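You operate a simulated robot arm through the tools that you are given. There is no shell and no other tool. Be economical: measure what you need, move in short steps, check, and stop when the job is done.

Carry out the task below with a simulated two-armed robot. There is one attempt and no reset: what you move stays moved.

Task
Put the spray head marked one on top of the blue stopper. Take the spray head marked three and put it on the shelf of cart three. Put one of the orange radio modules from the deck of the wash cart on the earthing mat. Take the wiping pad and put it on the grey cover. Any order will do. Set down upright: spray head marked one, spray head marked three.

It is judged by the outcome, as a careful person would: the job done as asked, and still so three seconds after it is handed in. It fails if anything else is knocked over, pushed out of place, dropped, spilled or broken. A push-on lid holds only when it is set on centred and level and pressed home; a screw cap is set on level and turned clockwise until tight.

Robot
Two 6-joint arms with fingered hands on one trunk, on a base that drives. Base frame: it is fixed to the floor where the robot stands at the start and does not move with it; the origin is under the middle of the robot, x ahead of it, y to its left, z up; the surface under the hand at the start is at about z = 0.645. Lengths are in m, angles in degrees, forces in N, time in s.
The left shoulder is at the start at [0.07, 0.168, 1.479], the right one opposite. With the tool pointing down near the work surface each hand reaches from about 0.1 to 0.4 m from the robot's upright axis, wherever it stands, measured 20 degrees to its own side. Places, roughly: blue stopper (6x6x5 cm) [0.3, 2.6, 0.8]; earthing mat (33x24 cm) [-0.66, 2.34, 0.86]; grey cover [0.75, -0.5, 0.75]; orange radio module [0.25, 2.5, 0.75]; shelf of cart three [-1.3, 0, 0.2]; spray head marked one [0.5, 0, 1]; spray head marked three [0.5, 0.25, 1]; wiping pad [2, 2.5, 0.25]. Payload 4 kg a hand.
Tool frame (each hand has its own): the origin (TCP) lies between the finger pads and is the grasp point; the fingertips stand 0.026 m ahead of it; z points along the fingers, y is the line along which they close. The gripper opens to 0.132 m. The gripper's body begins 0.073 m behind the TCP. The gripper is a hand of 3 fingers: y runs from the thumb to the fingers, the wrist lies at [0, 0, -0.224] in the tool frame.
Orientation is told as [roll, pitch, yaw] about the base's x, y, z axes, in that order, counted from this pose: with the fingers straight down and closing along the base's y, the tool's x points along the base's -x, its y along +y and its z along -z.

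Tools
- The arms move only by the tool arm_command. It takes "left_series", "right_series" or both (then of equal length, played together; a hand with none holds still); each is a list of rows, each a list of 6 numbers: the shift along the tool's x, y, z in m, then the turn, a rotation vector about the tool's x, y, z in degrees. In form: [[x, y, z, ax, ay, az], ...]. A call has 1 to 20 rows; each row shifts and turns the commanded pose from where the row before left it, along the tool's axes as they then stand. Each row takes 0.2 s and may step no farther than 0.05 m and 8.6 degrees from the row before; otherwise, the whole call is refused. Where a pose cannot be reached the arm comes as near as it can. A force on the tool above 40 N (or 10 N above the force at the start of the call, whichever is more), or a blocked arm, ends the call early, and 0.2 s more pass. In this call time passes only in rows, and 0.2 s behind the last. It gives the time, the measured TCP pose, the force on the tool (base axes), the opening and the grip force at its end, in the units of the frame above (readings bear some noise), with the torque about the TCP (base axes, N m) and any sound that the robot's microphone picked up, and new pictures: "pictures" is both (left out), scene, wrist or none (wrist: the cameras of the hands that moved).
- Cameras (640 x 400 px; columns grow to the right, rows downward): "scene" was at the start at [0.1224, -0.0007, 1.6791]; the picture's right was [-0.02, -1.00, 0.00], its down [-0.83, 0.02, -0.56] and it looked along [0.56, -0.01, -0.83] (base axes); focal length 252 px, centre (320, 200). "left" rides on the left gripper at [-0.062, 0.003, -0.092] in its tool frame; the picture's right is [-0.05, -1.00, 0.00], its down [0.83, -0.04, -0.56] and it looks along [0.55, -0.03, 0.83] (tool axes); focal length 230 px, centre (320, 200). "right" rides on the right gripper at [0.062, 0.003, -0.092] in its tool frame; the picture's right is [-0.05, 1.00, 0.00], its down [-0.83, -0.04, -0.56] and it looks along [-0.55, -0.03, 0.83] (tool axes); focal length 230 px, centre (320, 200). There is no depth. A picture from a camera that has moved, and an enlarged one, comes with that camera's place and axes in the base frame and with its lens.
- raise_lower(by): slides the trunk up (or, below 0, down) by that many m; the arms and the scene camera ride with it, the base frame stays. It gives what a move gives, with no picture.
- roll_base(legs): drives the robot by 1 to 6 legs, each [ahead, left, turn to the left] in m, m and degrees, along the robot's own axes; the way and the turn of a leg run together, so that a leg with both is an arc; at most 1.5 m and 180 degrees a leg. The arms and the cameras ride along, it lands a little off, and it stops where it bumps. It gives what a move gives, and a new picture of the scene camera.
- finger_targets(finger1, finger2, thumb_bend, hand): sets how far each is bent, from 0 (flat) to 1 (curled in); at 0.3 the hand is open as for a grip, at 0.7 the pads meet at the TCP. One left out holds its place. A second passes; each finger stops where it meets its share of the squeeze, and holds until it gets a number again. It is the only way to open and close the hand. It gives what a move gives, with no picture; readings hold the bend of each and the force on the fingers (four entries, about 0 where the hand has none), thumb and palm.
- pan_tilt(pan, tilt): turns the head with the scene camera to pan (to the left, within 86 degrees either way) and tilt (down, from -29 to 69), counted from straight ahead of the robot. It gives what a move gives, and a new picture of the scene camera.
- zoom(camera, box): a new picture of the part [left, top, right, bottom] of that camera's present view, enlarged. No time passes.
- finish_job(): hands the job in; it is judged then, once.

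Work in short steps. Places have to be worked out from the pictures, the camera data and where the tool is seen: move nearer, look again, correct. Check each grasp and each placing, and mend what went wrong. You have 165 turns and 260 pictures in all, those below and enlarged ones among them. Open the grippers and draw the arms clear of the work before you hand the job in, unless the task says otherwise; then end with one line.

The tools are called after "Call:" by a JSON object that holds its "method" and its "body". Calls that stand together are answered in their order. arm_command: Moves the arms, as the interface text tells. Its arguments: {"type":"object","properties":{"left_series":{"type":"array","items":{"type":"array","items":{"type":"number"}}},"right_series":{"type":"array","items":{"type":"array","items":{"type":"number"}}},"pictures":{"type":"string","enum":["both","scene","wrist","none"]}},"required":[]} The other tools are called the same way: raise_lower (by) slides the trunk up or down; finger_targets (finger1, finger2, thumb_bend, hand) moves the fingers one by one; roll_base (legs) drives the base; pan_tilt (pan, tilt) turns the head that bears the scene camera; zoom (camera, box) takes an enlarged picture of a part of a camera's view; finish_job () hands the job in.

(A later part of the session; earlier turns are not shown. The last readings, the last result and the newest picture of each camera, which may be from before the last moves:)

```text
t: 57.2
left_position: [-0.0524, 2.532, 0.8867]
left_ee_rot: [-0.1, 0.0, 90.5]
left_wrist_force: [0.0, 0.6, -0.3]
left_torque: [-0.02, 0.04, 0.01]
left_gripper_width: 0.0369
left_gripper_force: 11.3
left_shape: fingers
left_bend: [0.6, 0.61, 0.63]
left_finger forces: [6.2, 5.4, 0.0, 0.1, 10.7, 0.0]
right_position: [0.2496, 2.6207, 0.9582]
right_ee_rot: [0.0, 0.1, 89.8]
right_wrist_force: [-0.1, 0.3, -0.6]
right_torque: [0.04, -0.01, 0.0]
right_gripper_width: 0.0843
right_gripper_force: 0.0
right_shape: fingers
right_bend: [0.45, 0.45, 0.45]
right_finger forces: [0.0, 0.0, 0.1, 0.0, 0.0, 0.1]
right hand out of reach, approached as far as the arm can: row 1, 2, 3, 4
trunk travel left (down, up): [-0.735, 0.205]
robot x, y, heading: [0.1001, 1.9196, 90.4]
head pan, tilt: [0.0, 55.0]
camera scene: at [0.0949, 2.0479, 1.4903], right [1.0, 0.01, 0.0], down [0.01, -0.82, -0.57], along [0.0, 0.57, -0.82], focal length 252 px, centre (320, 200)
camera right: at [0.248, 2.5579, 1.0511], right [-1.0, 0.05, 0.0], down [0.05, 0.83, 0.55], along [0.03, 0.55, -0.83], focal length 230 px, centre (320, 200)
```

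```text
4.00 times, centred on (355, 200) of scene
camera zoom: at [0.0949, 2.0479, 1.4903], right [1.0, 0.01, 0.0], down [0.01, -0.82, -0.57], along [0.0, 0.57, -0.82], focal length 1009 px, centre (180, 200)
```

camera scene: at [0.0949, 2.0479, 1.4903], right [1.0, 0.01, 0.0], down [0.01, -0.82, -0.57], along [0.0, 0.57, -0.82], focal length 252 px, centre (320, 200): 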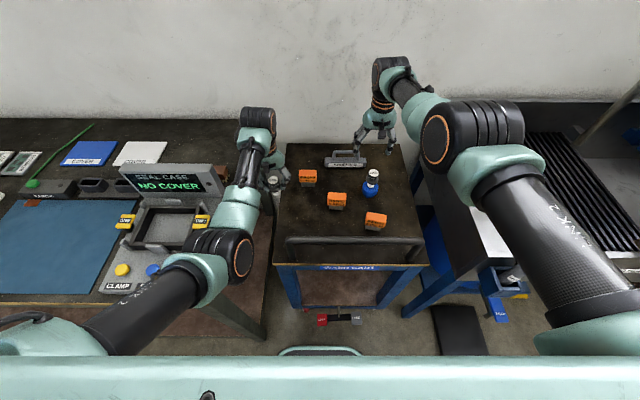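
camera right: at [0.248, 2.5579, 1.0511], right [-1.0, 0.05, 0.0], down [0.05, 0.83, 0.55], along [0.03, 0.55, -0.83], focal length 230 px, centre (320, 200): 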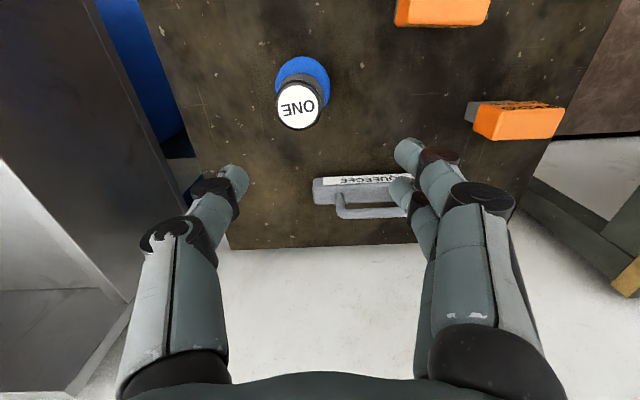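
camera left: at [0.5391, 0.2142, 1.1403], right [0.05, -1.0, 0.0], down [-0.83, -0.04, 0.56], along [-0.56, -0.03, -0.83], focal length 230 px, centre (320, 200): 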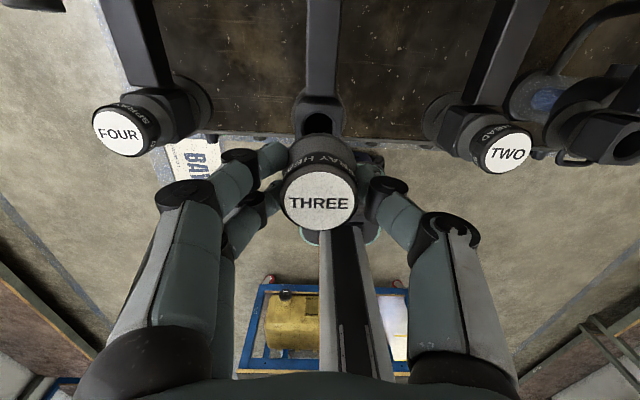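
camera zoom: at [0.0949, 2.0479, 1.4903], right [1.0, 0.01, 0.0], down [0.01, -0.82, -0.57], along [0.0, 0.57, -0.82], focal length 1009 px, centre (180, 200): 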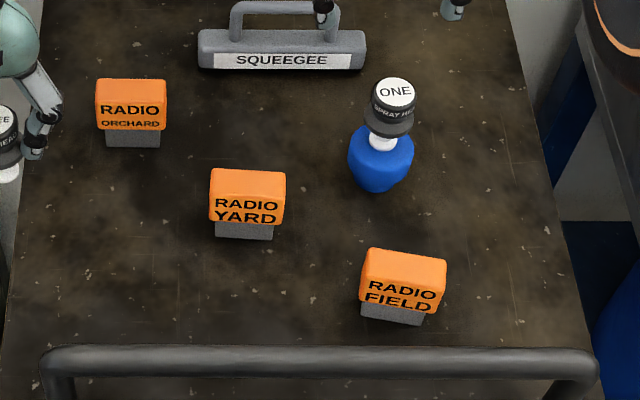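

The hand stalled because wrist is too close to shoulder height. Raising the trunk gives it room (and lifts both hands clear).

Call:
{"method": "raise_lower", "body": {"by": 0.15}}

Call:
{"method": "arm_command", "body": {"right_series": [[0, 0, 0.01, 0, 0, 0]], "pictures": "none"}}

```text
t: 58.9
left_position: [-0.052, 2.532, 1.0379]
left_ee_rot: [0.0, 0.1, 90.5]
left_wrist_force: [-0.6, -1.1, -0.1]
left_torque: [0.04, 0.02, 0.02]
left_gripper_width: 0.0368
left_gripper_force: 10.9
left_shape: fingers
left_bend: [0.6, 0.61, 0.63]
left_finger forces: [6.2, 5.3, 0.1, 0.1, 10.7, 0.1]
right_position: [0.251, 2.62, 1.1083]
right_ee_rot: [0.0, 0.1, 89.8]
right_wrist_force: [-0.2, -0.2, -0.3]
right_torque: [-0.01, 0.04, 0.03]
right_gripper_width: 0.0839
right_gripper_force: 0.0
right_shape: fingers
right_bend: [0.45, 0.45, 0.45]
right_finger forces: [0.0, 0.0, 0.1, 0.0, 0.1, 0.1]
trunk travel left (down, up): [-0.885, 0.055]
robot x, y, heading: [0.0961, 1.9223, 90.4]
head pan, tilt: [0.0, 55.0]
```

```text
t: 59.3
left_position: [-0.0513, 2.5328, 1.0379]
left_ee_rot: [-0.1, 0.2, 90.5]
left_wrist_force: [-0.9, -0.1, -0.7]
left_torque: [-0.01, -0.03, -0.01]
left_gripper_width: 0.037
left_gripper_force: 11.1
left_shape: fingers
left_bend: [0.6, 0.61, 0.63]
left_finger forces: [6.2, 5.3, 0.0, 0.1, 10.7, 0.0]
right_position: [0.2505, 2.6189, 1.0978]
right_ee_rot: [0.0, 0.1, 89.8]
right_wrist_force: [-0.1, 0.1, 0.1]
right_torque: [0.0, -0.05, 0.0]
right_gripper_width: 0.084
right_gripper_force: 0.1
right_shape: fingers
right_bend: [0.45, 0.45, 0.45]
right_finger forces: [0.1, 0.0, 0.1, 0.0, 0.0, 0.0]
trunk travel left (down, up): [-0.885, 0.055]
robot x, y, heading: [0.0942, 1.9265, 90.4]
head pan, tilt: [0.0, 55.0]
```

The commanded pose tracks again. Move back and down over radio FIELD.

Call:
{"method": "arm_command", "body": {"right_series": [[0.033, -0.0045, 0.018, 0, 0, 0], [0.033, -0.0045, 0.02, 0, 0, 0], [0.033, -0.0045, 0.025, 0, 0, 0], [0.033, -0.0045, 0.025, 0, 0, 0], [0.031, -0.0045, 0.025, 0, 0, 0]], "pictures": "wrist"}}

Call:
{"method": "zoom", "body": {"camera": "scene", "box": [300, 150, 450, 250]}}

```text
t: 60.5
left_position: [-0.0528, 2.5331, 1.0382]
left_ee_rot: [-0.1, 0.0, 90.5]
left_wrist_force: [0.1, -0.6, -0.1]
left_torque: [0.01, -0.01, -0.01]
left_gripper_width: 0.037
left_gripper_force: 11.0
left_shape: fingers
left_bend: [0.6, 0.61, 0.63]
left_finger forces: [6.3, 5.4, 0.0, 0.0, 10.6, 0.0]
right_position: [0.2592, 2.5692, 0.9513]
right_ee_rot: [0.0, 0.3, 89.8]
right_wrist_force: [0.1, 0.0, -0.2]
right_torque: [-0.03, -0.01, 0.01]
right_gripper_width: 0.0841
right_gripper_force: 0.1
right_shape: fingers
right_bend: [0.45, 0.45, 0.45]
right_finger forces: [0.0, 0.1, 0.0, 0.1, 0.0, 0.0]
right hand out of reach, approached as far as the arm can: row 1, 2, 3, 4, 5
trunk travel left (down, up): [-0.885, 0.055]
robot x, y, heading: [0.0917, 1.9202, 90.5]
head pan, tilt: [0.0, 55.0]
camera right: at [0.2566, 2.5094, 1.0432], right [-1.0, 0.05, 0.0], down [0.05, 0.83, 0.55], along [0.03, 0.55, -0.83], focal length 230 px, centre (320, 200)
```

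right: 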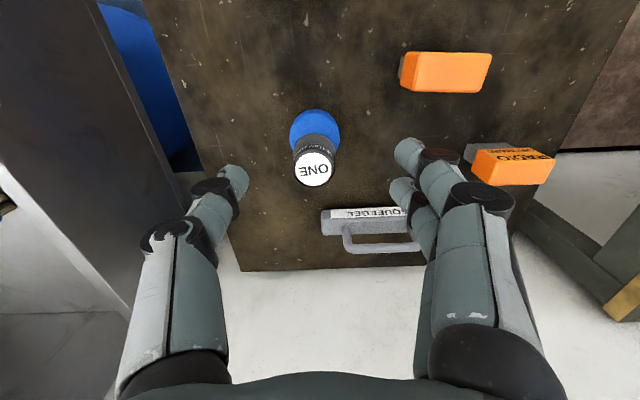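

```text
4.00 times, centred on (375, 200) of scene
camera zoom: at [0.0952, 2.0481, 1.6404], right [1.0, 0.01, 0.0], down [0.01, -0.82, -0.57], along [0.0, 0.57, -0.82], focal length 1009 px, centre (100, 200)
```

zoom: 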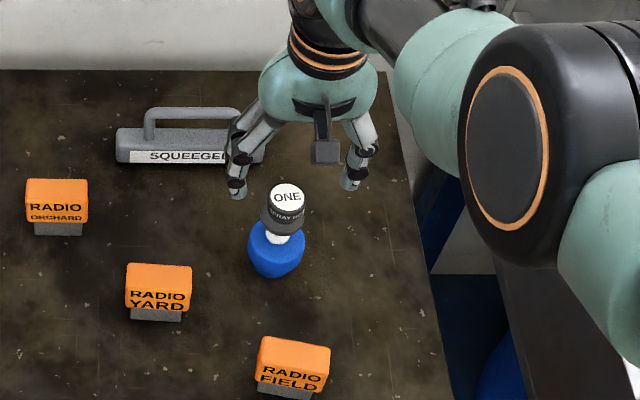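

Rather than fight the arm, I'll back the base 11 cm so the hand comes over the radio.

Call:
{"method": "roll_base", "body": {"legs": [[-0.115, -0.012, 0]]}}

Call:
{"method": "zoom", "body": {"camera": "right", "box": [160, 50, 480, 250]}}

```text
t: 61.7
left_position: [-0.0381, 2.4217, 1.0362]
left_ee_rot: [-0.2, 0.3, 90.4]
left_wrist_force: [0.5, 0.6, -0.9]
left_torque: [-0.01, -0.03, 0.0]
left_gripper_width: 0.0366
left_gripper_force: 11.1
left_shape: fingers
left_bend: [0.6, 0.61, 0.63]
left_finger forces: [6.1, 5.3, 0.1, 0.0, 10.6, 0.1]
right_position: [0.2724, 2.4595, 0.9487]
right_ee_rot: [-0.1, 0.4, 89.8]
right_wrist_force: [0.5, 0.0, 0.4]
right_torque: [-0.03, 0.03, 0.01]
right_gripper_width: 0.0841
right_gripper_force: 0.1
right_shape: fingers
right_bend: [0.45, 0.45, 0.45]
right_finger forces: [0.0, 0.0, 0.1, 0.0, 0.1, 0.1]
trunk travel left (down, up): [-0.885, 0.055]
robot x, y, heading: [0.1079, 1.8102, 90.5]
head pan, tilt: [0.0, 55.0]
camera scene: at [0.1072, 1.9387, 1.6399], right [1.0, 0.01, 0.0], down [0.01, -0.82, -0.57], along [0.0, 0.57, -0.82], focal length 252 px, centre (320, 200)
```

scene: 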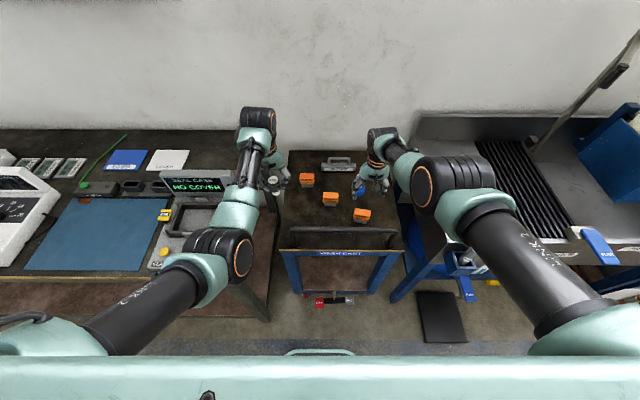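

```text
2.00 times, centred on (320, 150) of right
camera zoom: at [0.2694, 2.3986, 1.0422], right [-1.0, 0.06, 0.0], down [0.05, 0.83, 0.55], along [0.03, 0.55, -0.84], focal length 460 px, centre (320, 300)
```

zoom: 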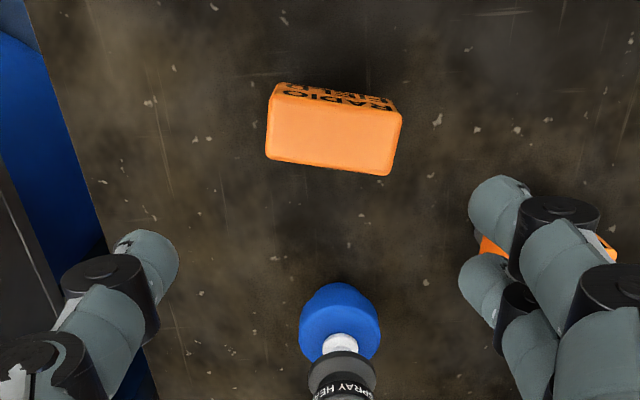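

Radio FIELD: top centre ≈(0.268, 2.453, 0.818), 6 cm wide, turned about −7°. Open a bit more, align, and go part way down.

Call:
{"method": "finger_targets", "body": {"hand": "right", "finger1": 0.4, "finger2": 0.4, "thumb_bend": 0.4}}

Call:
{"method": "raise_lower", "body": {"by": -0.07}}

Call:
{"method": "arm_command", "body": {"right_series": [[0.0065, 0.0045, 0, 0, 0, 7], [0, 0, 0.025, 0, 0, 0]], "pictures": "wrist"}}

```text
t: 62.7
left_position: [-0.039, 2.4202, 1.0371]
left_ee_rot: [-0.1, 0.0, 90.4]
left_wrist_force: [-1.2, 0.7, -0.1]
left_torque: [0.0, -0.02, 0.0]
left_gripper_width: 0.0369
left_gripper_force: 10.5
left_shape: fingers
left_bend: [0.6, 0.61, 0.63]
left_finger forces: [6.2, 5.3, 0.0, 0.1, 10.8, 0.0]
right_position: [0.2731, 2.4567, 0.9509]
right_ee_rot: [0.0, 0.3, 89.7]
right_wrist_force: [0.3, -1.2, 0.1]
right_torque: [-0.04, 0.0, 0.01]
right_gripper_width: 0.1011
right_gripper_force: 0.1
right_shape: fingers
right_bend: [0.4, 0.4, 0.4]
right_finger forces: [0.0, 0.0, 0.0, 0.0, 0.0, 0.0]
trunk travel left (down, up): [-0.885, 0.055]
robot x, y, heading: [0.1115, 1.8105, 90.1]
head pan, tilt: [0.0, 55.0]
```

```text
t: 63.8
left_position: [-0.0395, 2.418, 0.9689]
left_ee_rot: [-0.1, 0.1, 90.4]
left_wrist_force: [0.4, -0.6, -1.2]
left_torque: [-0.01, -0.01, 0.01]
left_gripper_width: 0.0368
left_gripper_force: 11.3
left_shape: fingers
left_bend: [0.6, 0.61, 0.63]
left_finger forces: [6.2, 5.3, 0.0, 0.1, 10.6, 0.0]
right_position: [0.2721, 2.4573, 0.8804]
right_ee_rot: [0.0, 0.4, 89.7]
right_wrist_force: [0.2, -0.3, -0.3]
right_torque: [0.0, 0.01, 0.01]
right_gripper_width: 0.1011
right_gripper_force: 0.1
right_shape: fingers
right_bend: [0.4, 0.4, 0.4]
right_finger forces: [0.1, 0.1, 0.1, 0.0, 0.0, 0.1]
trunk travel left (down, up): [-0.815, 0.125]
robot x, y, heading: [0.1075, 1.8125, 90.6]
head pan, tilt: [0.0, 55.0]
```

```text
t: 64.4
left_position: [-0.0383, 2.4198, 0.9684]
left_ee_rot: [-0.1, 0.0, 90.4]
left_wrist_force: [0.1, 0.4, -0.5]
left_torque: [0.0, 0.01, -0.01]
left_gripper_width: 0.0367
left_gripper_force: 11.2
left_shape: fingers
left_bend: [0.6, 0.61, 0.63]
left_finger forces: [6.2, 5.3, 0.1, 0.1, 10.7, 0.0]
right_position: [0.2691, 2.4502, 0.8659]
right_ee_rot: [0.1, 0.2, 82.7]
right_wrist_force: [0.2, 0.2, -0.4]
right_torque: [0.01, -0.02, -0.02]
right_gripper_width: 0.1011
right_gripper_force: 0.0
right_shape: fingers
right_bend: [0.4, 0.4, 0.4]
right_finger forces: [0.0, 0.0, 0.0, 0.1, 0.0, 0.0]
right hand out of reach, approached as far as the arm can: row 1, 2
trunk travel left (down, up): [-0.815, 0.125]
robot x, y, heading: [0.1084, 1.8106, 90.4]
head pan, tilt: [0.0, 55.0]
camera right: at [0.2584, 2.3892, 0.9582], right [-0.98, 0.18, 0.0], down [0.15, 0.82, 0.55], along [0.1, 0.54, -0.83], focal length 230 px, centre (320, 200)
```

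right: 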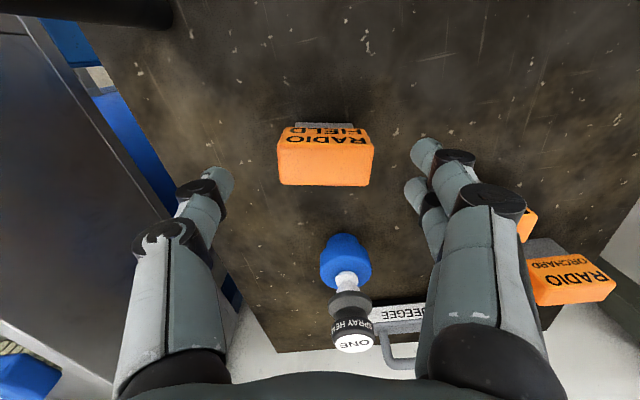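

Aligned. Lower the trunk 7 cm to bring the fingers around the radio.

Call:
{"method": "raise_lower", "body": {"by": -0.068}}

Call:
{"method": "zoom", "body": {"camera": "right", "box": [160, 50, 480, 250]}}

```text
t: 65.5
left_position: [-0.0382, 2.419, 0.9005]
left_ee_rot: [-0.1, 0.0, 90.4]
left_wrist_force: [0.0, 0.3, -0.6]
left_torque: [0.02, 0.02, -0.03]
left_gripper_width: 0.0368
left_gripper_force: 11.2
left_shape: fingers
left_bend: [0.6, 0.61, 0.63]
left_finger forces: [6.2, 5.3, 0.0, 0.0, 10.7, 0.1]
right_position: [0.2689, 2.4489, 0.7959]
right_ee_rot: [-0.1, 0.2, 82.8]
right_wrist_force: [0.1, -0.1, -0.3]
right_torque: [-0.01, -0.01, 0.01]
right_gripper_width: 0.101
right_gripper_force: 0.0
right_shape: fingers
right_bend: [0.4, 0.4, 0.4]
right_finger forces: [0.0, 0.0, 0.0, 0.1, 0.0, 0.0]
trunk travel left (down, up): [-0.747, 0.193]
robot x, y, heading: [0.1076, 1.8106, 90.3]
head pan, tilt: [0.0, 55.0]
```

```text
2.00 times, centred on (320, 150) of right
camera zoom: at [0.2582, 2.3891, 0.8899], right [-0.98, 0.18, 0.0], down [0.15, 0.82, 0.55], along [0.1, 0.54, -0.83], focal length 460 px, centre (320, 300)
```

zoom: 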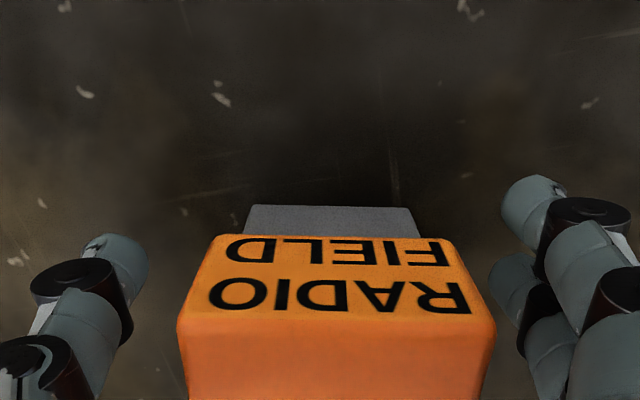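

Nudge forward 6 mm and close on the radio.

Call:
{"method": "arm_command", "body": {"right_series": [[-0.006, 0, 0, 0, 0, 0]], "pictures": "none"}}

Call:
{"method": "finger_targets", "body": {"hand": "right", "finger1": 0.66, "finger2": 0.66, "thumb_bend": 0.66}}

Call:
{"method": "raise_lower", "body": {"by": 0.12}}

Call:
{"method": "zoom", "body": {"camera": "right", "box": [160, 50, 480, 250]}}

```text
t: 65.9
left_position: [-0.0384, 2.4195, 0.8995]
left_ee_rot: [-0.1, 0.1, 90.4]
left_wrist_force: [-0.8, 0.6, -0.7]
left_torque: [0.02, -0.01, 0.04]
left_gripper_width: 0.0367
left_gripper_force: 10.6
left_shape: fingers
left_bend: [0.6, 0.61, 0.63]
left_finger forces: [6.3, 5.2, 0.1, 0.0, 10.7, 0.1]
right_position: [0.2707, 2.4505, 0.798]
right_ee_rot: [-0.1, 0.3, 82.9]
right_wrist_force: [-0.2, -0.2, -0.5]
right_torque: [0.0, -0.01, -0.01]
right_gripper_width: 0.1009
right_gripper_force: 0.0
right_shape: fingers
right_bend: [0.4, 0.4, 0.4]
right_finger forces: [0.0, 0.0, 0.0, 0.0, 0.0, 0.1]
right hand out of reach, approached as far as the arm can: row 1
trunk travel left (down, up): [-0.747, 0.193]
robot x, y, heading: [0.1077, 1.8112, 90.5]
head pan, tilt: [0.0, 55.0]
```

```text
t: 66.9
left_position: [-0.0389, 2.4202, 0.899]
left_ee_rot: [-0.1, 0.2, 90.4]
left_wrist_force: [0.3, 0.4, -0.3]
left_torque: [0.0, 0.0, 0.01]
left_gripper_width: 0.0369
left_gripper_force: 11.3
left_shape: fingers
left_bend: [0.6, 0.61, 0.63]
left_finger forces: [6.2, 5.4, 0.1, 0.0, 10.7, 0.0]
right_position: [0.2701, 2.451, 0.7975]
right_ee_rot: [-0.1, 0.4, 82.8]
right_wrist_force: [0.3, 0.2, -0.4]
right_torque: [-0.02, 0.01, 0.0]
right_gripper_width: 0.0454
right_gripper_force: 16.4
right_shape: fingers
right_bend: [0.6, 0.56, 0.59]
right_finger forces: [7.6, 10.3, 0.1, 0.1, 15.8, 0.0]
trunk travel left (down, up): [-0.747, 0.193]
robot x, y, heading: [0.1066, 1.8097, 90.4]
head pan, tilt: [0.0, 55.0]
```

```text
t: 68.4
left_position: [-0.0376, 2.4205, 1.02]
left_ee_rot: [-0.1, 0.1, 90.3]
left_wrist_force: [0.0, 0.6, -0.2]
left_torque: [0.01, 0.01, 0.01]
left_gripper_width: 0.0369
left_gripper_force: 10.6
left_shape: fingers
left_bend: [0.6, 0.61, 0.63]
left_finger forces: [6.1, 5.3, 0.0, 0.0, 10.6, 0.0]
right_position: [0.2701, 2.4517, 0.9181]
right_ee_rot: [-0.1, 0.4, 82.8]
right_wrist_force: [-0.2, 0.5, -1.2]
right_torque: [0.0, -0.01, 0.01]
right_gripper_width: 0.0452
right_gripper_force: 16.3
right_shape: fingers
right_bend: [0.6, 0.56, 0.59]
right_finger forces: [7.5, 10.3, 0.0, 0.0, 15.7, 0.0]
trunk travel left (down, up): [-0.867, 0.073]
robot x, y, heading: [0.106, 1.8118, 90.1]
head pan, tilt: [0.0, 55.0]
```

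```text
2.00 times, centred on (320, 150) of right
camera zoom: at [0.2601, 2.3916, 1.0113], right [-0.98, 0.18, 0.0], down [0.15, 0.82, 0.55], along [0.1, 0.54, -0.83], focal length 460 px, centre (320, 300)
```

zoom: 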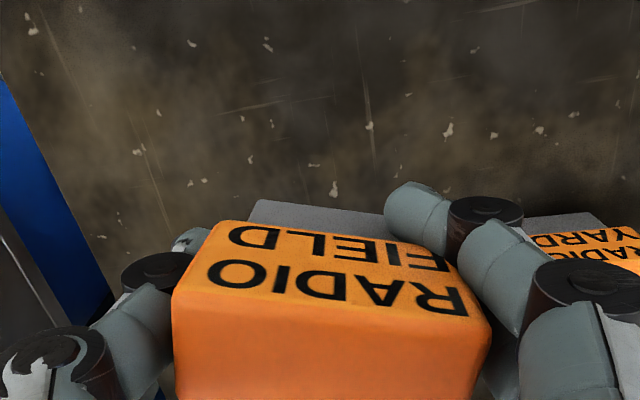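

Radio is held. Raise the trunk and left hand, back away, then slide left toward the mat.

Call:
{"method": "raise_lower", "body": {"by": 0.07}}

Call:
{"method": "arm_command", "body": {"left_series": [[0, 0, -0.03, 0, 0, 0], [0, 0, -0.015, 0, 0, 0]], "pictures": "none"}}

Call:
{"method": "roll_base", "body": {"legs": [[-0.35, 0, 0], [0, 0.8, -0.3]]}}

```text
t: 69.5
left_position: [-0.038, 2.4212, 1.0903]
left_ee_rot: [-0.1, 0.1, 90.4]
left_wrist_force: [0.7, 0.5, 0.0]
left_torque: [0.02, 0.0, 0.0]
left_gripper_width: 0.0369
left_gripper_force: 11.1
left_shape: fingers
left_bend: [0.6, 0.61, 0.63]
left_finger forces: [6.2, 5.2, 0.1, 0.0, 10.6, 0.1]
right_position: [0.27, 2.4512, 0.9889]
right_ee_rot: [-0.1, 0.3, 82.8]
right_wrist_force: [-0.4, -0.2, -1.5]
right_torque: [-0.01, 0.04, 0.02]
right_gripper_width: 0.0452
right_gripper_force: 17.4
right_shape: fingers
right_bend: [0.6, 0.56, 0.59]
right_finger forces: [7.4, 10.3, 0.1, 0.0, 15.8, 0.0]
trunk travel left (down, up): [-0.937, 0.003]
robot x, y, heading: [0.1073, 1.8119, 90.3]
head pan, tilt: [0.0, 55.0]
```

```text
t: 70.1
left_position: [-0.039, 2.4213, 1.1365]
left_ee_rot: [-0.1, 0.0, 90.4]
left_wrist_force: [-0.7, -0.1, -0.2]
left_torque: [-0.01, 0.03, 0.02]
left_gripper_width: 0.0366
left_gripper_force: 11.6
left_shape: fingers
left_bend: [0.6, 0.61, 0.63]
left_finger forces: [6.3, 5.3, 0.0, 0.1, 10.6, 0.1]
right_position: [0.2702, 2.4509, 0.9893]
right_ee_rot: [-0.2, 0.3, 82.8]
right_wrist_force: [-0.2, 0.0, -0.9]
right_torque: [0.01, 0.02, -0.03]
right_gripper_width: 0.045
right_gripper_force: 16.7
right_shape: fingers
right_bend: [0.6, 0.56, 0.59]
right_finger forces: [7.6, 10.2, 0.1, 0.0, 15.7, 0.0]
trunk travel left (down, up): [-0.937, 0.003]
robot x, y, heading: [0.1065, 1.8136, 90.4]
head pan, tilt: [0.0, 55.0]
```

```text
t: 76.2
left_position: [-0.8314, 2.0645, 1.1375]
left_ee_rot: [-0.1, 0.1, 90.4]
left_wrist_force: [0.4, 0.2, -0.7]
left_torque: [-0.02, 0.03, -0.03]
left_gripper_width: 0.037
left_gripper_force: 11.3
left_shape: fingers
left_bend: [0.6, 0.61, 0.63]
left_finger forces: [6.3, 5.3, 0.0, 0.0, 10.6, 0.0]
right_position: [-0.5227, 2.0954, 0.989]
right_ee_rot: [-0.1, 0.3, 82.6]
right_wrist_force: [0.4, 0.5, -1.1]
right_torque: [0.05, 0.0, -0.03]
right_gripper_width: 0.0451
right_gripper_force: 16.6
right_shape: fingers
right_bend: [0.6, 0.56, 0.59]
right_finger forces: [7.3, 10.3, 0.1, 0.0, 15.7, 0.0]
trunk travel left (down, up): [-0.937, 0.003]
robot x, y, heading: [-0.6854, 1.4552, 90.1]
head pan, tilt: [0.0, 55.0]
camera scene: at [-0.6853, 1.5796, 1.6923], right [1.0, 0.0, 0.0], down [0.0, -0.82, -0.57], along [0.0, 0.57, -0.82], focal length 252 px, centre (320, 200)
```

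scene: 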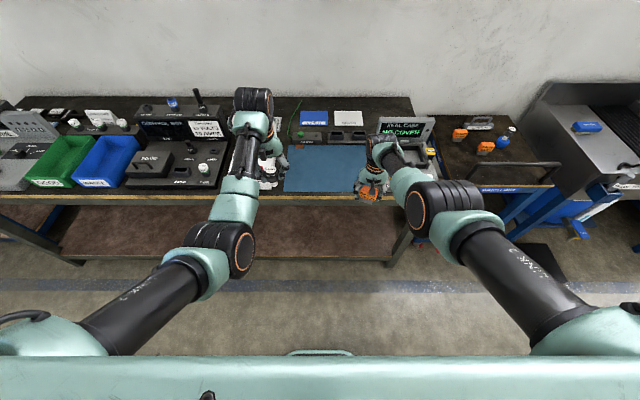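

Mat spans x −0.82…−0.46, y 2.2…2.48. Advance 0.26 so the radio is over its right part.

Call:
{"method": "roll_base", "body": {"legs": [[0.26, 0.025, 0]]}}

Call:
{"method": "zoom", "body": {"camera": "right", "box": [0, 0, 640, 400]}}

```text
t: 78.1
left_position: [-0.8585, 2.3196, 1.1385]
left_ee_rot: [-0.1, -0.1, 90.4]
left_wrist_force: [0.4, 0.0, -0.6]
left_torque: [-0.01, 0.01, 0.02]
left_gripper_width: 0.0367
left_gripper_force: 11.0
left_shape: fingers
left_bend: [0.6, 0.61, 0.63]
left_finger forces: [6.3, 5.3, 0.0, 0.0, 10.4, 0.1]
right_position: [-0.5493, 2.3506, 0.9894]
right_ee_rot: [0.0, 0.1, 82.7]
right_wrist_force: [0.3, -0.6, -0.9]
right_torque: [0.02, 0.02, -0.01]
right_gripper_width: 0.045
right_gripper_force: 16.9
right_shape: fingers
right_bend: [0.6, 0.56, 0.59]
right_finger forces: [7.3, 10.3, 0.1, 0.1, 15.7, 0.1]
trunk travel left (down, up): [-0.937, 0.003]
robot x, y, heading: [-0.7148, 1.7124, 90.4]
head pan, tilt: [0.0, 55.0]
camera scene: at [-0.7125, 1.833, 1.6927], right [1.0, 0.0, 0.0], down [0.0, -0.82, -0.58], along [0.0, 0.58, -0.82], focal length 252 px, centre (320, 200)
```

scene: 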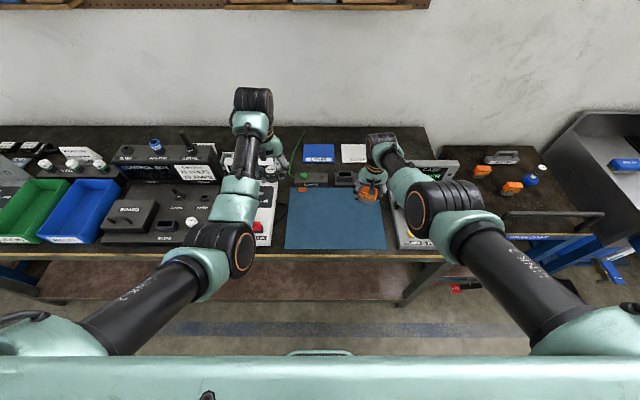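

```text
1.00 times, centred on (320, 200) of right (not enlarged: the box is as wide or as high as the picture)
camera zoom: at [-0.5595, 2.2909, 1.0829], right [-0.98, 0.18, 0.0], down [0.15, 0.82, 0.55], along [0.1, 0.54, -0.83], focal length 230 px, centre (320, 200)
```

zoom: 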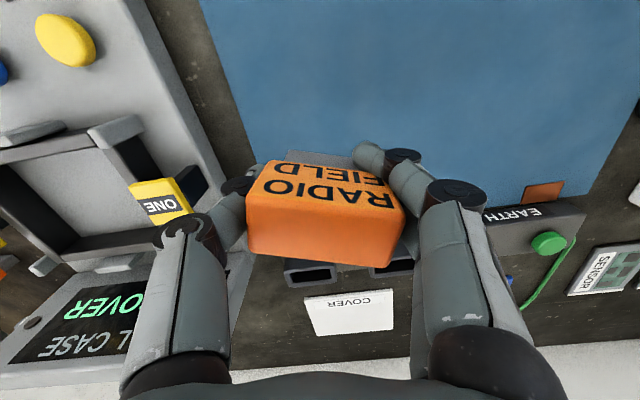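

Radio is well over the mat. Lower with the arm.

Call:
{"method": "arm_command", "body": {"right_series": [[0, 0, 0.035, 0, 0, 0], [0, 0, 0.03, 0, 0, 0]], "pictures": "none"}}

Call:
{"method": "zoom", "body": {"camera": "scene", "box": [310, 140, 430, 240]}}

```text
t: 78.7
left_position: [-0.858, 2.3208, 1.1369]
left_ee_rot: [-0.1, 0.0, 90.3]
left_wrist_force: [0.2, -0.1, 0.6]
left_torque: [0.0, 0.02, 0.0]
left_gripper_width: 0.0368
left_gripper_force: 11.0
left_shape: fingers
left_bend: [0.6, 0.61, 0.63]
left_finger forces: [6.3, 5.4, 0.0, 0.0, 10.6, 0.0]
right_position: [-0.5436, 2.3243, 0.9387]
right_ee_rot: [0.0, 0.3, 82.7]
right_wrist_force: [-0.6, -0.2, -1.5]
right_torque: [-0.02, 0.0, 0.01]
right_gripper_width: 0.0451
right_gripper_force: 16.6
right_shape: fingers
right_bend: [0.61, 0.56, 0.59]
right_finger forces: [7.3, 10.2, 0.1, 0.0, 15.7, 0.0]
right hand out of reach, approached as far as the arm can: row 1, 2
trunk travel left (down, up): [-0.937, 0.003]
robot x, y, heading: [-0.7139, 1.7111, 90.4]
head pan, tilt: [0.0, 55.0]
```

```text
4.00 times, centred on (370, 190) of scene
camera zoom: at [-0.7123, 1.8347, 1.6925], right [1.0, 0.0, 0.0], down [0.0, -0.82, -0.57], along [0.0, 0.57, -0.82], focal length 1009 px, centre (120, 240)
```

zoom: 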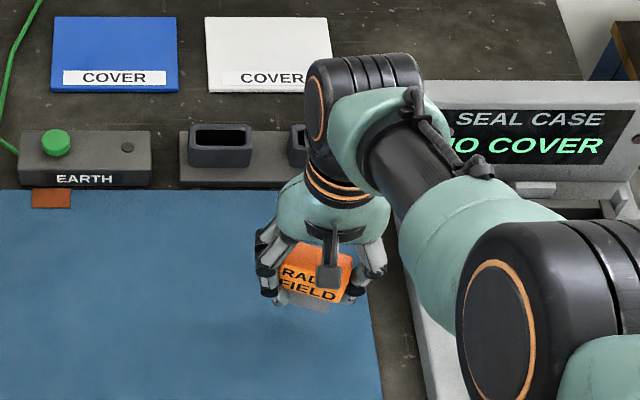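

Lower the trunk 2.5 cm, then finish with fine arm steps.

Call:
{"method": "raise_lower", "body": {"by": -0.025}}

Call:
{"method": "arm_command", "body": {"right_series": [[0, 0, 0.003, 0, 0, 0], [0, 0, 0.003, 0, 0, 0]], "pictures": "none"}}

Call:
{"method": "zoom", "body": {"camera": "scene", "box": [350, 170, 410, 230]}}

```text
t: 79.4
left_position: [-0.8586, 2.3227, 1.1128]
left_ee_rot: [-0.1, 0.0, 90.3]
left_wrist_force: [-0.2, -0.7, -0.1]
left_torque: [0.02, 0.03, -0.02]
left_gripper_width: 0.0367
left_gripper_force: 11.1
left_shape: fingers
left_bend: [0.6, 0.61, 0.63]
left_finger forces: [6.4, 5.3, 0.0, 0.0, 10.6, 0.1]
right_position: [-0.5441, 2.326, 0.9123]
right_ee_rot: [-0.1, 0.2, 82.7]
right_wrist_force: [-0.1, -0.4, -1.2]
right_torque: [0.01, 0.0, -0.04]
right_gripper_width: 0.045
right_gripper_force: 16.6
right_shape: fingers
right_bend: [0.61, 0.56, 0.59]
right_finger forces: [7.3, 10.3, 0.0, 0.0, 15.7, 0.1]
trunk travel left (down, up): [-0.912, 0.028]
robot x, y, heading: [-0.7185, 1.7122, 90.2]
head pan, tilt: [0.0, 55.0]
```

```text
t: 80.0
left_position: [-0.8587, 2.3218, 1.1121]
left_ee_rot: [-0.1, 0.1, 90.3]
left_wrist_force: [-1.2, -0.2, 0.0]
left_torque: [-0.02, 0.0, 0.04]
left_gripper_width: 0.0366
left_gripper_force: 11.3
left_shape: fingers
left_bend: [0.6, 0.61, 0.63]
left_finger forces: [6.4, 5.2, 0.1, 0.0, 10.6, 0.0]
right_position: [-0.5437, 2.3221, 0.9072]
right_ee_rot: [-0.1, 0.3, 82.7]
right_wrist_force: [0.3, 0.3, -0.6]
right_torque: [0.01, 0.02, -0.02]
right_gripper_width: 0.0449
right_gripper_force: 16.1
right_shape: fingers
right_bend: [0.61, 0.56, 0.59]
right_finger forces: [7.3, 10.3, 0.0, 0.0, 15.7, 0.0]
right hand out of reach, approached as far as the arm can: row 2
trunk travel left (down, up): [-0.912, 0.028]
robot x, y, heading: [-0.7134, 1.7151, 90.3]
head pan, tilt: [0.0, 55.0]
```

```text
6.67 times, centred on (380, 200) of scene
camera zoom: at [-0.7129, 1.8371, 1.6673], right [1.0, 0.0, 0.0], down [0.0, -0.82, -0.57], along [0.0, 0.57, -0.82], focal length 1682 px, centre (-80, 200)
```

zoom: 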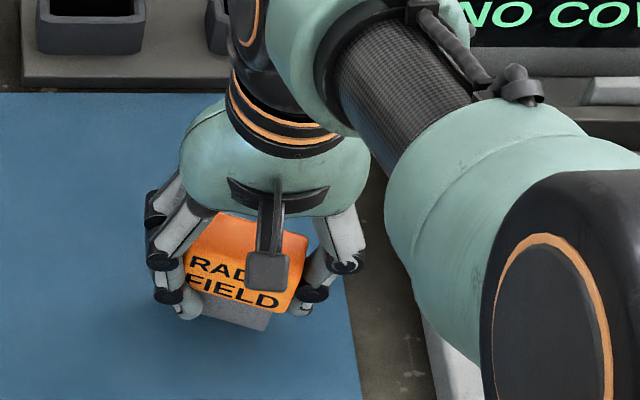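

Still a small gap; lower the trunk in small steps, watching the force.

Call:
{"method": "raise_lower", "body": {"by": -0.01}}

Call:
{"method": "raise_lower", "body": {"by": -0.007}}

Call:
{"method": "zoom", "body": {"camera": "scene", "box": [350, 170, 410, 230]}}

```text
t: 80.6
left_position: [-0.8587, 2.3231, 1.1027]
left_ee_rot: [-0.2, 0.2, 90.3]
left_wrist_force: [0.2, -0.7, -0.7]
left_torque: [0.02, 0.01, 0.01]
left_gripper_width: 0.0367
left_gripper_force: 11.5
left_shape: fingers
left_bend: [0.6, 0.61, 0.63]
left_finger forces: [6.3, 5.3, 0.0, 0.1, 10.6, 0.0]
right_position: [-0.5424, 2.3227, 0.8981]
right_ee_rot: [-0.2, 0.1, 82.7]
right_wrist_force: [0.3, 0.6, 1.2]
right_torque: [0.02, -0.06, 0.02]
right_gripper_width: 0.044
right_gripper_force: 16.4
right_shape: fingers
right_bend: [0.61, 0.56, 0.6]
right_finger forces: [7.3, 10.6, 0.0, 0.0, 15.5, 0.0]
trunk travel left (down, up): [-0.902, 0.038]
robot x, y, heading: [-0.7129, 1.715, 90.3]
head pan, tilt: [0.0, 55.0]
```

```text
t: 81.1
left_position: [-0.8584, 2.3215, 1.0957]
left_ee_rot: [-0.2, 0.0, 90.4]
left_wrist_force: [0.0, 0.2, 0.3]
left_torque: [0.04, 0.05, 0.0]
left_gripper_width: 0.0368
left_gripper_force: 11.5
left_shape: fingers
left_bend: [0.6, 0.61, 0.63]
left_finger forces: [6.4, 5.3, 0.0, 0.0, 10.6, 0.1]
right_position: [-0.5435, 2.3233, 0.8928]
right_ee_rot: [0.0, 0.0, 82.8]
right_wrist_force: [0.0, 0.4, 11.7]
right_torque: [0.1, 0.09, 0.08]
right_gripper_width: 0.0381
right_gripper_force: 14.4
right_shape: fingers
right_bend: [0.63, 0.57, 0.62]
right_finger forces: [5.9, 10.5, 0.1, 0.1, 12.7, 0.0]
trunk travel left (down, up): [-0.895, 0.045]
robot x, y, heading: [-0.7145, 1.7135, 90.6]
head pan, tilt: [0.0, 55.0]
```

```text
6.67 times, centred on (380, 200) of scene
camera zoom: at [-0.7135, 1.8345, 1.6506], right [1.0, 0.0, 0.0], down [0.0, -0.82, -0.57], along [0.0, 0.57, -0.82], focal length 1682 px, centre (-80, 200)
```

zoom: 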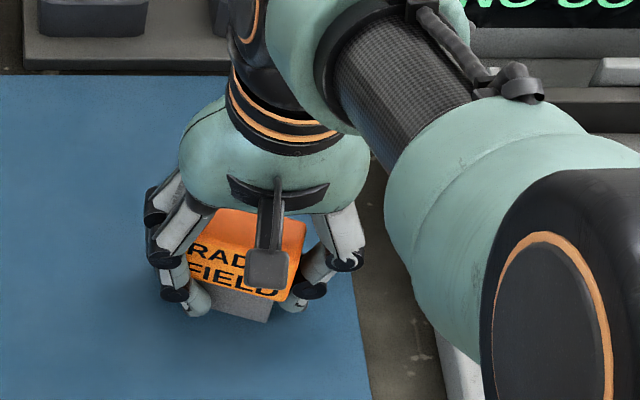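

Contact. Raise a hair and open the hand.

Call:
{"method": "raise_lower", "body": {"by": 0.004}}

Call:
{"method": "finger_targets", "body": {"hand": "right", "finger1": 0.38, "finger2": 0.38, "thumb_bend": 0.38}}

Call:
{"method": "zoom", "body": {"camera": "scene", "box": [350, 170, 410, 230]}}

```text
t: 81.7
left_position: [-0.8582, 2.3235, 1.0983]
left_ee_rot: [-0.1, 0.1, 90.3]
left_wrist_force: [0.2, -1.6, -0.7]
left_torque: [0.04, 0.0, -0.03]
left_gripper_width: 0.0363
left_gripper_force: 11.8
left_shape: fingers
left_bend: [0.6, 0.61, 0.63]
left_finger forces: [6.3, 5.3, 0.0, 0.1, 10.6, 0.0]
right_position: [-0.5434, 2.3216, 0.8934]
right_ee_rot: [-0.2, 0.4, 82.8]
right_wrist_force: [0.2, 0.8, -0.2]
right_torque: [0.01, 0.03, 0.01]
right_gripper_width: 0.0384
right_gripper_force: 15.1
right_shape: fingers
right_bend: [0.63, 0.57, 0.62]
right_finger forces: [4.6, 11.7, 0.0, 0.0, 13.9, 0.0]
trunk travel left (down, up): [-0.899, 0.041]
robot x, y, heading: [-0.7107, 1.7133, 90.2]
head pan, tilt: [0.0, 55.0]
```

```text
t: 82.7
left_position: [-0.8586, 2.323, 1.0984]
left_ee_rot: [-0.2, 0.2, 90.4]
left_wrist_force: [0.0, -1.1, -1.3]
left_torque: [0.0, -0.04, 0.0]
left_gripper_width: 0.0368
left_gripper_force: 11.3
left_shape: fingers
left_bend: [0.6, 0.61, 0.63]
left_finger forces: [6.3, 5.4, 0.0, 0.1, 10.6, 0.0]
right_position: [-0.5434, 2.3229, 0.8949]
right_ee_rot: [-0.1, 0.3, 82.8]
right_wrist_force: [-0.2, -0.8, 0.1]
right_torque: [0.0, 0.05, 0.05]
right_gripper_width: 0.1078
right_gripper_force: 0.1
right_shape: fingers
right_bend: [0.38, 0.38, 0.38]
right_finger forces: [0.1, 0.1, 0.0, 0.0, 0.0, 0.0]
trunk travel left (down, up): [-0.899, 0.041]
robot x, y, heading: [-0.7074, 1.7167, 90.4]
head pan, tilt: [0.0, 55.0]
```

```text
6.67 times, centred on (380, 200) of scene
camera zoom: at [-0.713, 1.8369, 1.6543], right [1.0, 0.0, 0.0], down [0.0, -0.82, -0.57], along [0.0, 0.57, -0.82], focal length 1682 px, centre (-80, 200)
```

zoom: 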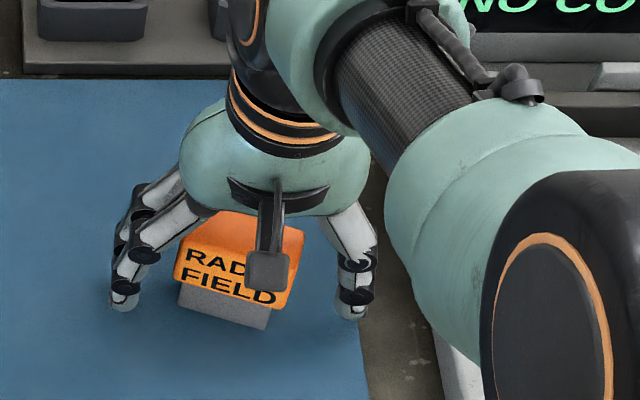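

Radio stands on the mat. Raise the hand and back away.

Call:
{"method": "raise_lower", "body": {"by": 0.04}}

Call:
{"method": "arm_command", "body": {"right_series": [[0, 0, -0.04, 0, 0, 0], [0, 0, -0.02, 0, 0, 0]], "pictures": "none"}}

Call:
{"method": "roll_base", "body": {"legs": [[-0.35, 0, 0]]}}

```text
t: 83.5
left_position: [-0.8591, 2.3228, 1.1382]
left_ee_rot: [-0.1, 0.1, 90.4]
left_wrist_force: [-0.4, -1.2, -0.5]
left_torque: [0.01, 0.01, -0.02]
left_gripper_width: 0.037
left_gripper_force: 11.5
left_shape: fingers
left_bend: [0.6, 0.61, 0.63]
left_finger forces: [6.2, 5.2, 0.0, 0.1, 10.7, 0.0]
right_position: [-0.544, 2.3224, 0.9347]
right_ee_rot: [-0.1, 0.3, 82.8]
right_wrist_force: [-0.5, 0.1, -1.2]
right_torque: [0.02, 0.0, 0.01]
right_gripper_width: 0.1077
right_gripper_force: 0.1
right_shape: fingers
right_bend: [0.38, 0.38, 0.38]
right_finger forces: [0.0, 0.0, 0.0, 0.0, 0.0, 0.1]
trunk travel left (down, up): [-0.939, 0.001]
robot x, y, heading: [-0.7157, 1.7107, 90.5]
head pan, tilt: [0.0, 55.0]
```

```text
t: 84.1
left_position: [-0.8591, 2.322, 1.1392]
left_ee_rot: [-0.2, 0.0, 90.4]
left_wrist_force: [-0.2, -0.8, -1.2]
left_torque: [0.01, 0.0, -0.02]
left_gripper_width: 0.0366
left_gripper_force: 10.4
left_shape: fingers
left_bend: [0.6, 0.61, 0.63]
left_finger forces: [6.3, 5.2, 0.1, 0.1, 10.5, 0.0]
right_position: [-0.5443, 2.3231, 0.996]
right_ee_rot: [-0.1, 0.3, 82.7]
right_wrist_force: [-0.5, -0.2, 0.4]
right_torque: [0.0, -0.01, 0.01]
right_gripper_width: 0.1076
right_gripper_force: 0.0
right_shape: fingers
right_bend: [0.38, 0.38, 0.38]
right_finger forces: [0.0, 0.0, 0.1, 0.1, 0.1, 0.1]
trunk travel left (down, up): [-0.939, 0.001]
robot x, y, heading: [-0.7105, 1.7125, 90.2]
head pan, tilt: [0.0, 55.0]
```

```text
t: 86.3
left_position: [-0.8595, 1.9769, 1.137]
left_ee_rot: [-0.1, 0.2, 90.7]
left_wrist_force: [-0.3, 0.6, -0.2]
left_torque: [0.01, 0.03, 0.03]
left_gripper_width: 0.0369
left_gripper_force: 11.1
left_shape: fingers
left_bend: [0.6, 0.61, 0.63]
left_finger forces: [6.4, 5.4, 0.0, 0.0, 10.6, 0.0]
right_position: [-0.545, 1.9796, 0.9947]
right_ee_rot: [-0.2, 0.4, 83.0]
right_wrist_force: [0.7, 0.1, -0.5]
right_torque: [-0.02, 0.0, 0.01]
right_gripper_width: 0.1078
right_gripper_force: 0.0
right_shape: fingers
right_bend: [0.38, 0.38, 0.38]
right_finger forces: [0.0, 0.1, 0.0, 0.0, 0.1, 0.1]
trunk travel left (down, up): [-0.939, 0.001]
robot x, y, heading: [-0.7119, 1.3649, 90.7]
head pan, tilt: [0.0, 55.0]
camera scene: at [-0.7111, 1.4926, 1.694], right [1.0, 0.01, 0.0], down [0.01, -0.82, -0.57], along [-0.01, 0.57, -0.82], focal length 252 px, centre (320, 200)
```

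scene: 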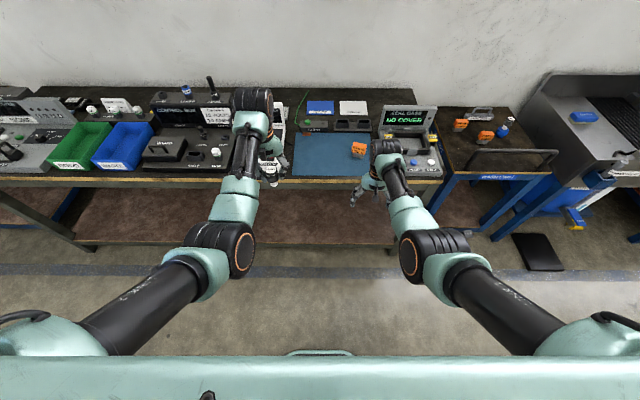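

Radio's done. Turn left toward where cart three should be and look.

Call:
{"method": "roll_base", "body": {"legs": [[0, 0, 90]]}}

Call:
{"method": "pan_tilt", "body": {"pan": 55, "tilt": 35}}

```text
t: 90.6
left_position: [-1.3162, 1.2086, 1.1386]
left_ee_rot: [-0.1, 0.0, -178.5]
left_wrist_force: [1.0, 0.3, -0.3]
left_torque: [0.02, 0.02, 0.0]
left_gripper_width: 0.0364
left_gripper_force: 10.9
left_shape: fingers
left_bend: [0.6, 0.62, 0.63]
left_finger forces: [6.3, 5.2, 0.0, 0.1, 10.4, 0.0]
right_position: [-1.3244, 1.5216, 0.9966]
right_ee_rot: [-0.1, 0.3, 173.9]
right_wrist_force: [-0.6, 0.1, 0.0]
right_torque: [0.01, 0.0, 0.01]
right_gripper_width: 0.1079
right_gripper_force: 0.0
right_shape: fingers
right_bend: [0.38, 0.38, 0.38]
right_finger forces: [0.1, 0.0, 0.1, 0.0, 0.0, 0.1]
trunk travel left (down, up): [-0.939, 0.001]
robot x, y, heading: [-0.7119, 1.3655, -178.4]
head pan, tilt: [0.0, 55.0]
camera scene: at [-0.8322, 1.3637, 1.6943], right [-0.03, 1.0, 0.0], down [0.82, 0.02, -0.57], along [-0.57, -0.01, -0.82], focal length 252 px, centre (320, 200)
```

scene: 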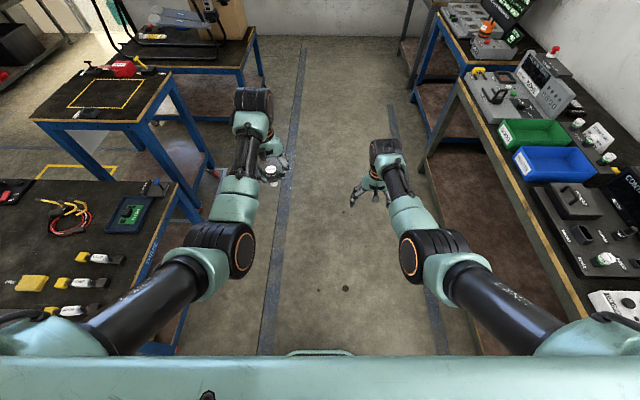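

```text
t: 91.8
left_position: [-1.3168, 1.2086, 1.1389]
left_ee_rot: [0.0, 0.1, -178.5]
left_wrist_force: [-0.4, 0.1, 0.2]
left_torque: [0.01, -0.01, -0.02]
left_gripper_width: 0.0363
left_gripper_force: 11.3
left_shape: fingers
left_bend: [0.6, 0.62, 0.63]
left_finger forces: [6.3, 5.2, 0.1, 0.1, 10.5, 0.1]
right_position: [-1.3247, 1.5214, 0.9964]
right_ee_rot: [-0.1, 0.3, 174.0]
right_wrist_force: [-0.1, 0.1, 0.1]
right_torque: [0.03, -0.01, 0.01]
right_gripper_width: 0.1077
right_gripper_force: 0.1
right_shape: fingers
right_bend: [0.38, 0.38, 0.38]
right_finger forces: [0.0, 0.0, 0.0, 0.0, 0.0, 0.1]
trunk travel left (down, up): [-0.939, 0.001]
robot x, y, heading: [-0.7114, 1.3694, -178.4]
head pan, tilt: [55.0, 35.0]
camera scene: at [-0.8089, 1.2919, 1.7226], right [-0.83, 0.55, 0.0], down [0.32, 0.48, -0.82], along [-0.45, -0.68, -0.57], focal length 252 px, centre (320, 200)
```

scene: 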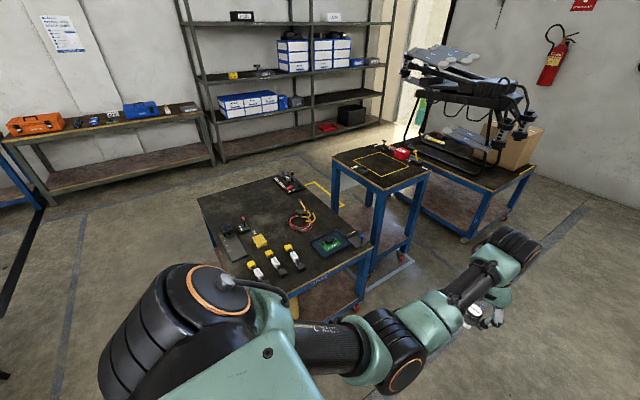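

The cart with adapters (deck about x −1.6…−1.0, y −0.35…0.65) is probably cart three. I'll drive round to its +x side, and look at its shelf.

Call:
{"method": "roll_base", "body": {"legs": [[-0.5, 0, -1.6], [0, 1.2, 0]]}}

Call:
{"method": "pan_tilt", "body": {"pan": 0, "tilt": 45}}

```text
t: 100.4
left_position: [-0.8291, 0.0699, 1.1388]
left_ee_rot: [-0.1, 0.2, 179.0]
left_wrist_force: [-0.4, -0.8, -0.1]
left_torque: [0.03, 0.01, 0.01]
left_gripper_width: 0.0364
left_gripper_force: 11.4
left_shape: fingers
left_bend: [0.6, 0.62, 0.63]
left_finger forces: [6.3, 5.2, 0.0, 0.0, 10.4, 0.0]
right_position: [-0.8226, 0.3823, 0.9956]
right_ee_rot: [-0.1, 0.3, 171.3]
right_wrist_force: [0.2, 0.1, 0.4]
right_torque: [-0.04, -0.02, -0.02]
right_gripper_width: 0.1079
right_gripper_force: 0.2
right_shape: fingers
right_bend: [0.38, 0.38, 0.38]
right_finger forces: [0.0, 0.0, 0.0, 0.0, 0.0, 0.0]
trunk travel left (down, up): [-0.939, 0.001]
robot x, y, heading: [-0.2174, 0.1982, 178.7]
head pan, tilt: [55.0, 35.0]
camera scene: at [-0.3181, 0.1292, 1.7226], right [-0.81, 0.59, 0.0], down [0.34, 0.46, -0.82], along [-0.48, -0.66, -0.57], focal length 252 px, centre (320, 200)
```

scene: 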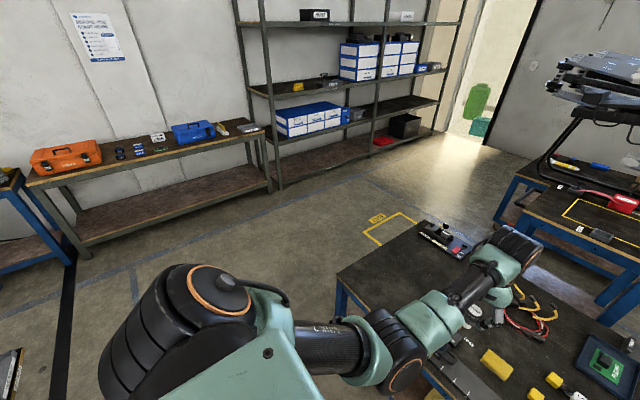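

```text
t: 101.6
left_position: [-0.8294, 0.0689, 1.139]
left_ee_rot: [-0.1, 0.2, 178.9]
left_wrist_force: [0.6, 0.2, -0.4]
left_torque: [-0.01, -0.02, 0.02]
left_gripper_width: 0.0365
left_gripper_force: 10.8
left_shape: fingers
left_bend: [0.6, 0.62, 0.63]
left_finger forces: [6.2, 5.3, 0.1, 0.0, 10.3, 0.0]
right_position: [-0.823, 0.3827, 0.997]
right_ee_rot: [-0.1, 0.4, 171.3]
right_wrist_force: [0.1, -0.4, -0.6]
right_torque: [0.02, 0.04, -0.01]
right_gripper_width: 0.108
right_gripper_force: 0.1
right_shape: fingers
right_bend: [0.38, 0.38, 0.38]
right_finger forces: [0.0, 0.0, 0.0, 0.0, 0.0, 0.0]
trunk travel left (down, up): [-0.939, 0.001]
robot x, y, heading: [-0.22, 0.1984, 178.7]
head pan, tilt: [0.0, 45.0]
camera scene: at [-0.3474, 0.201, 1.7078], right [0.02, 1.0, 0.0], down [0.71, -0.01, -0.71], along [-0.71, 0.01, -0.71], focal length 252 px, centre (320, 200)
```

scene: 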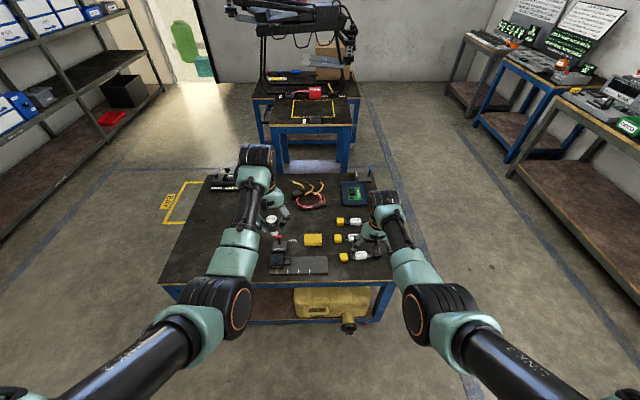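

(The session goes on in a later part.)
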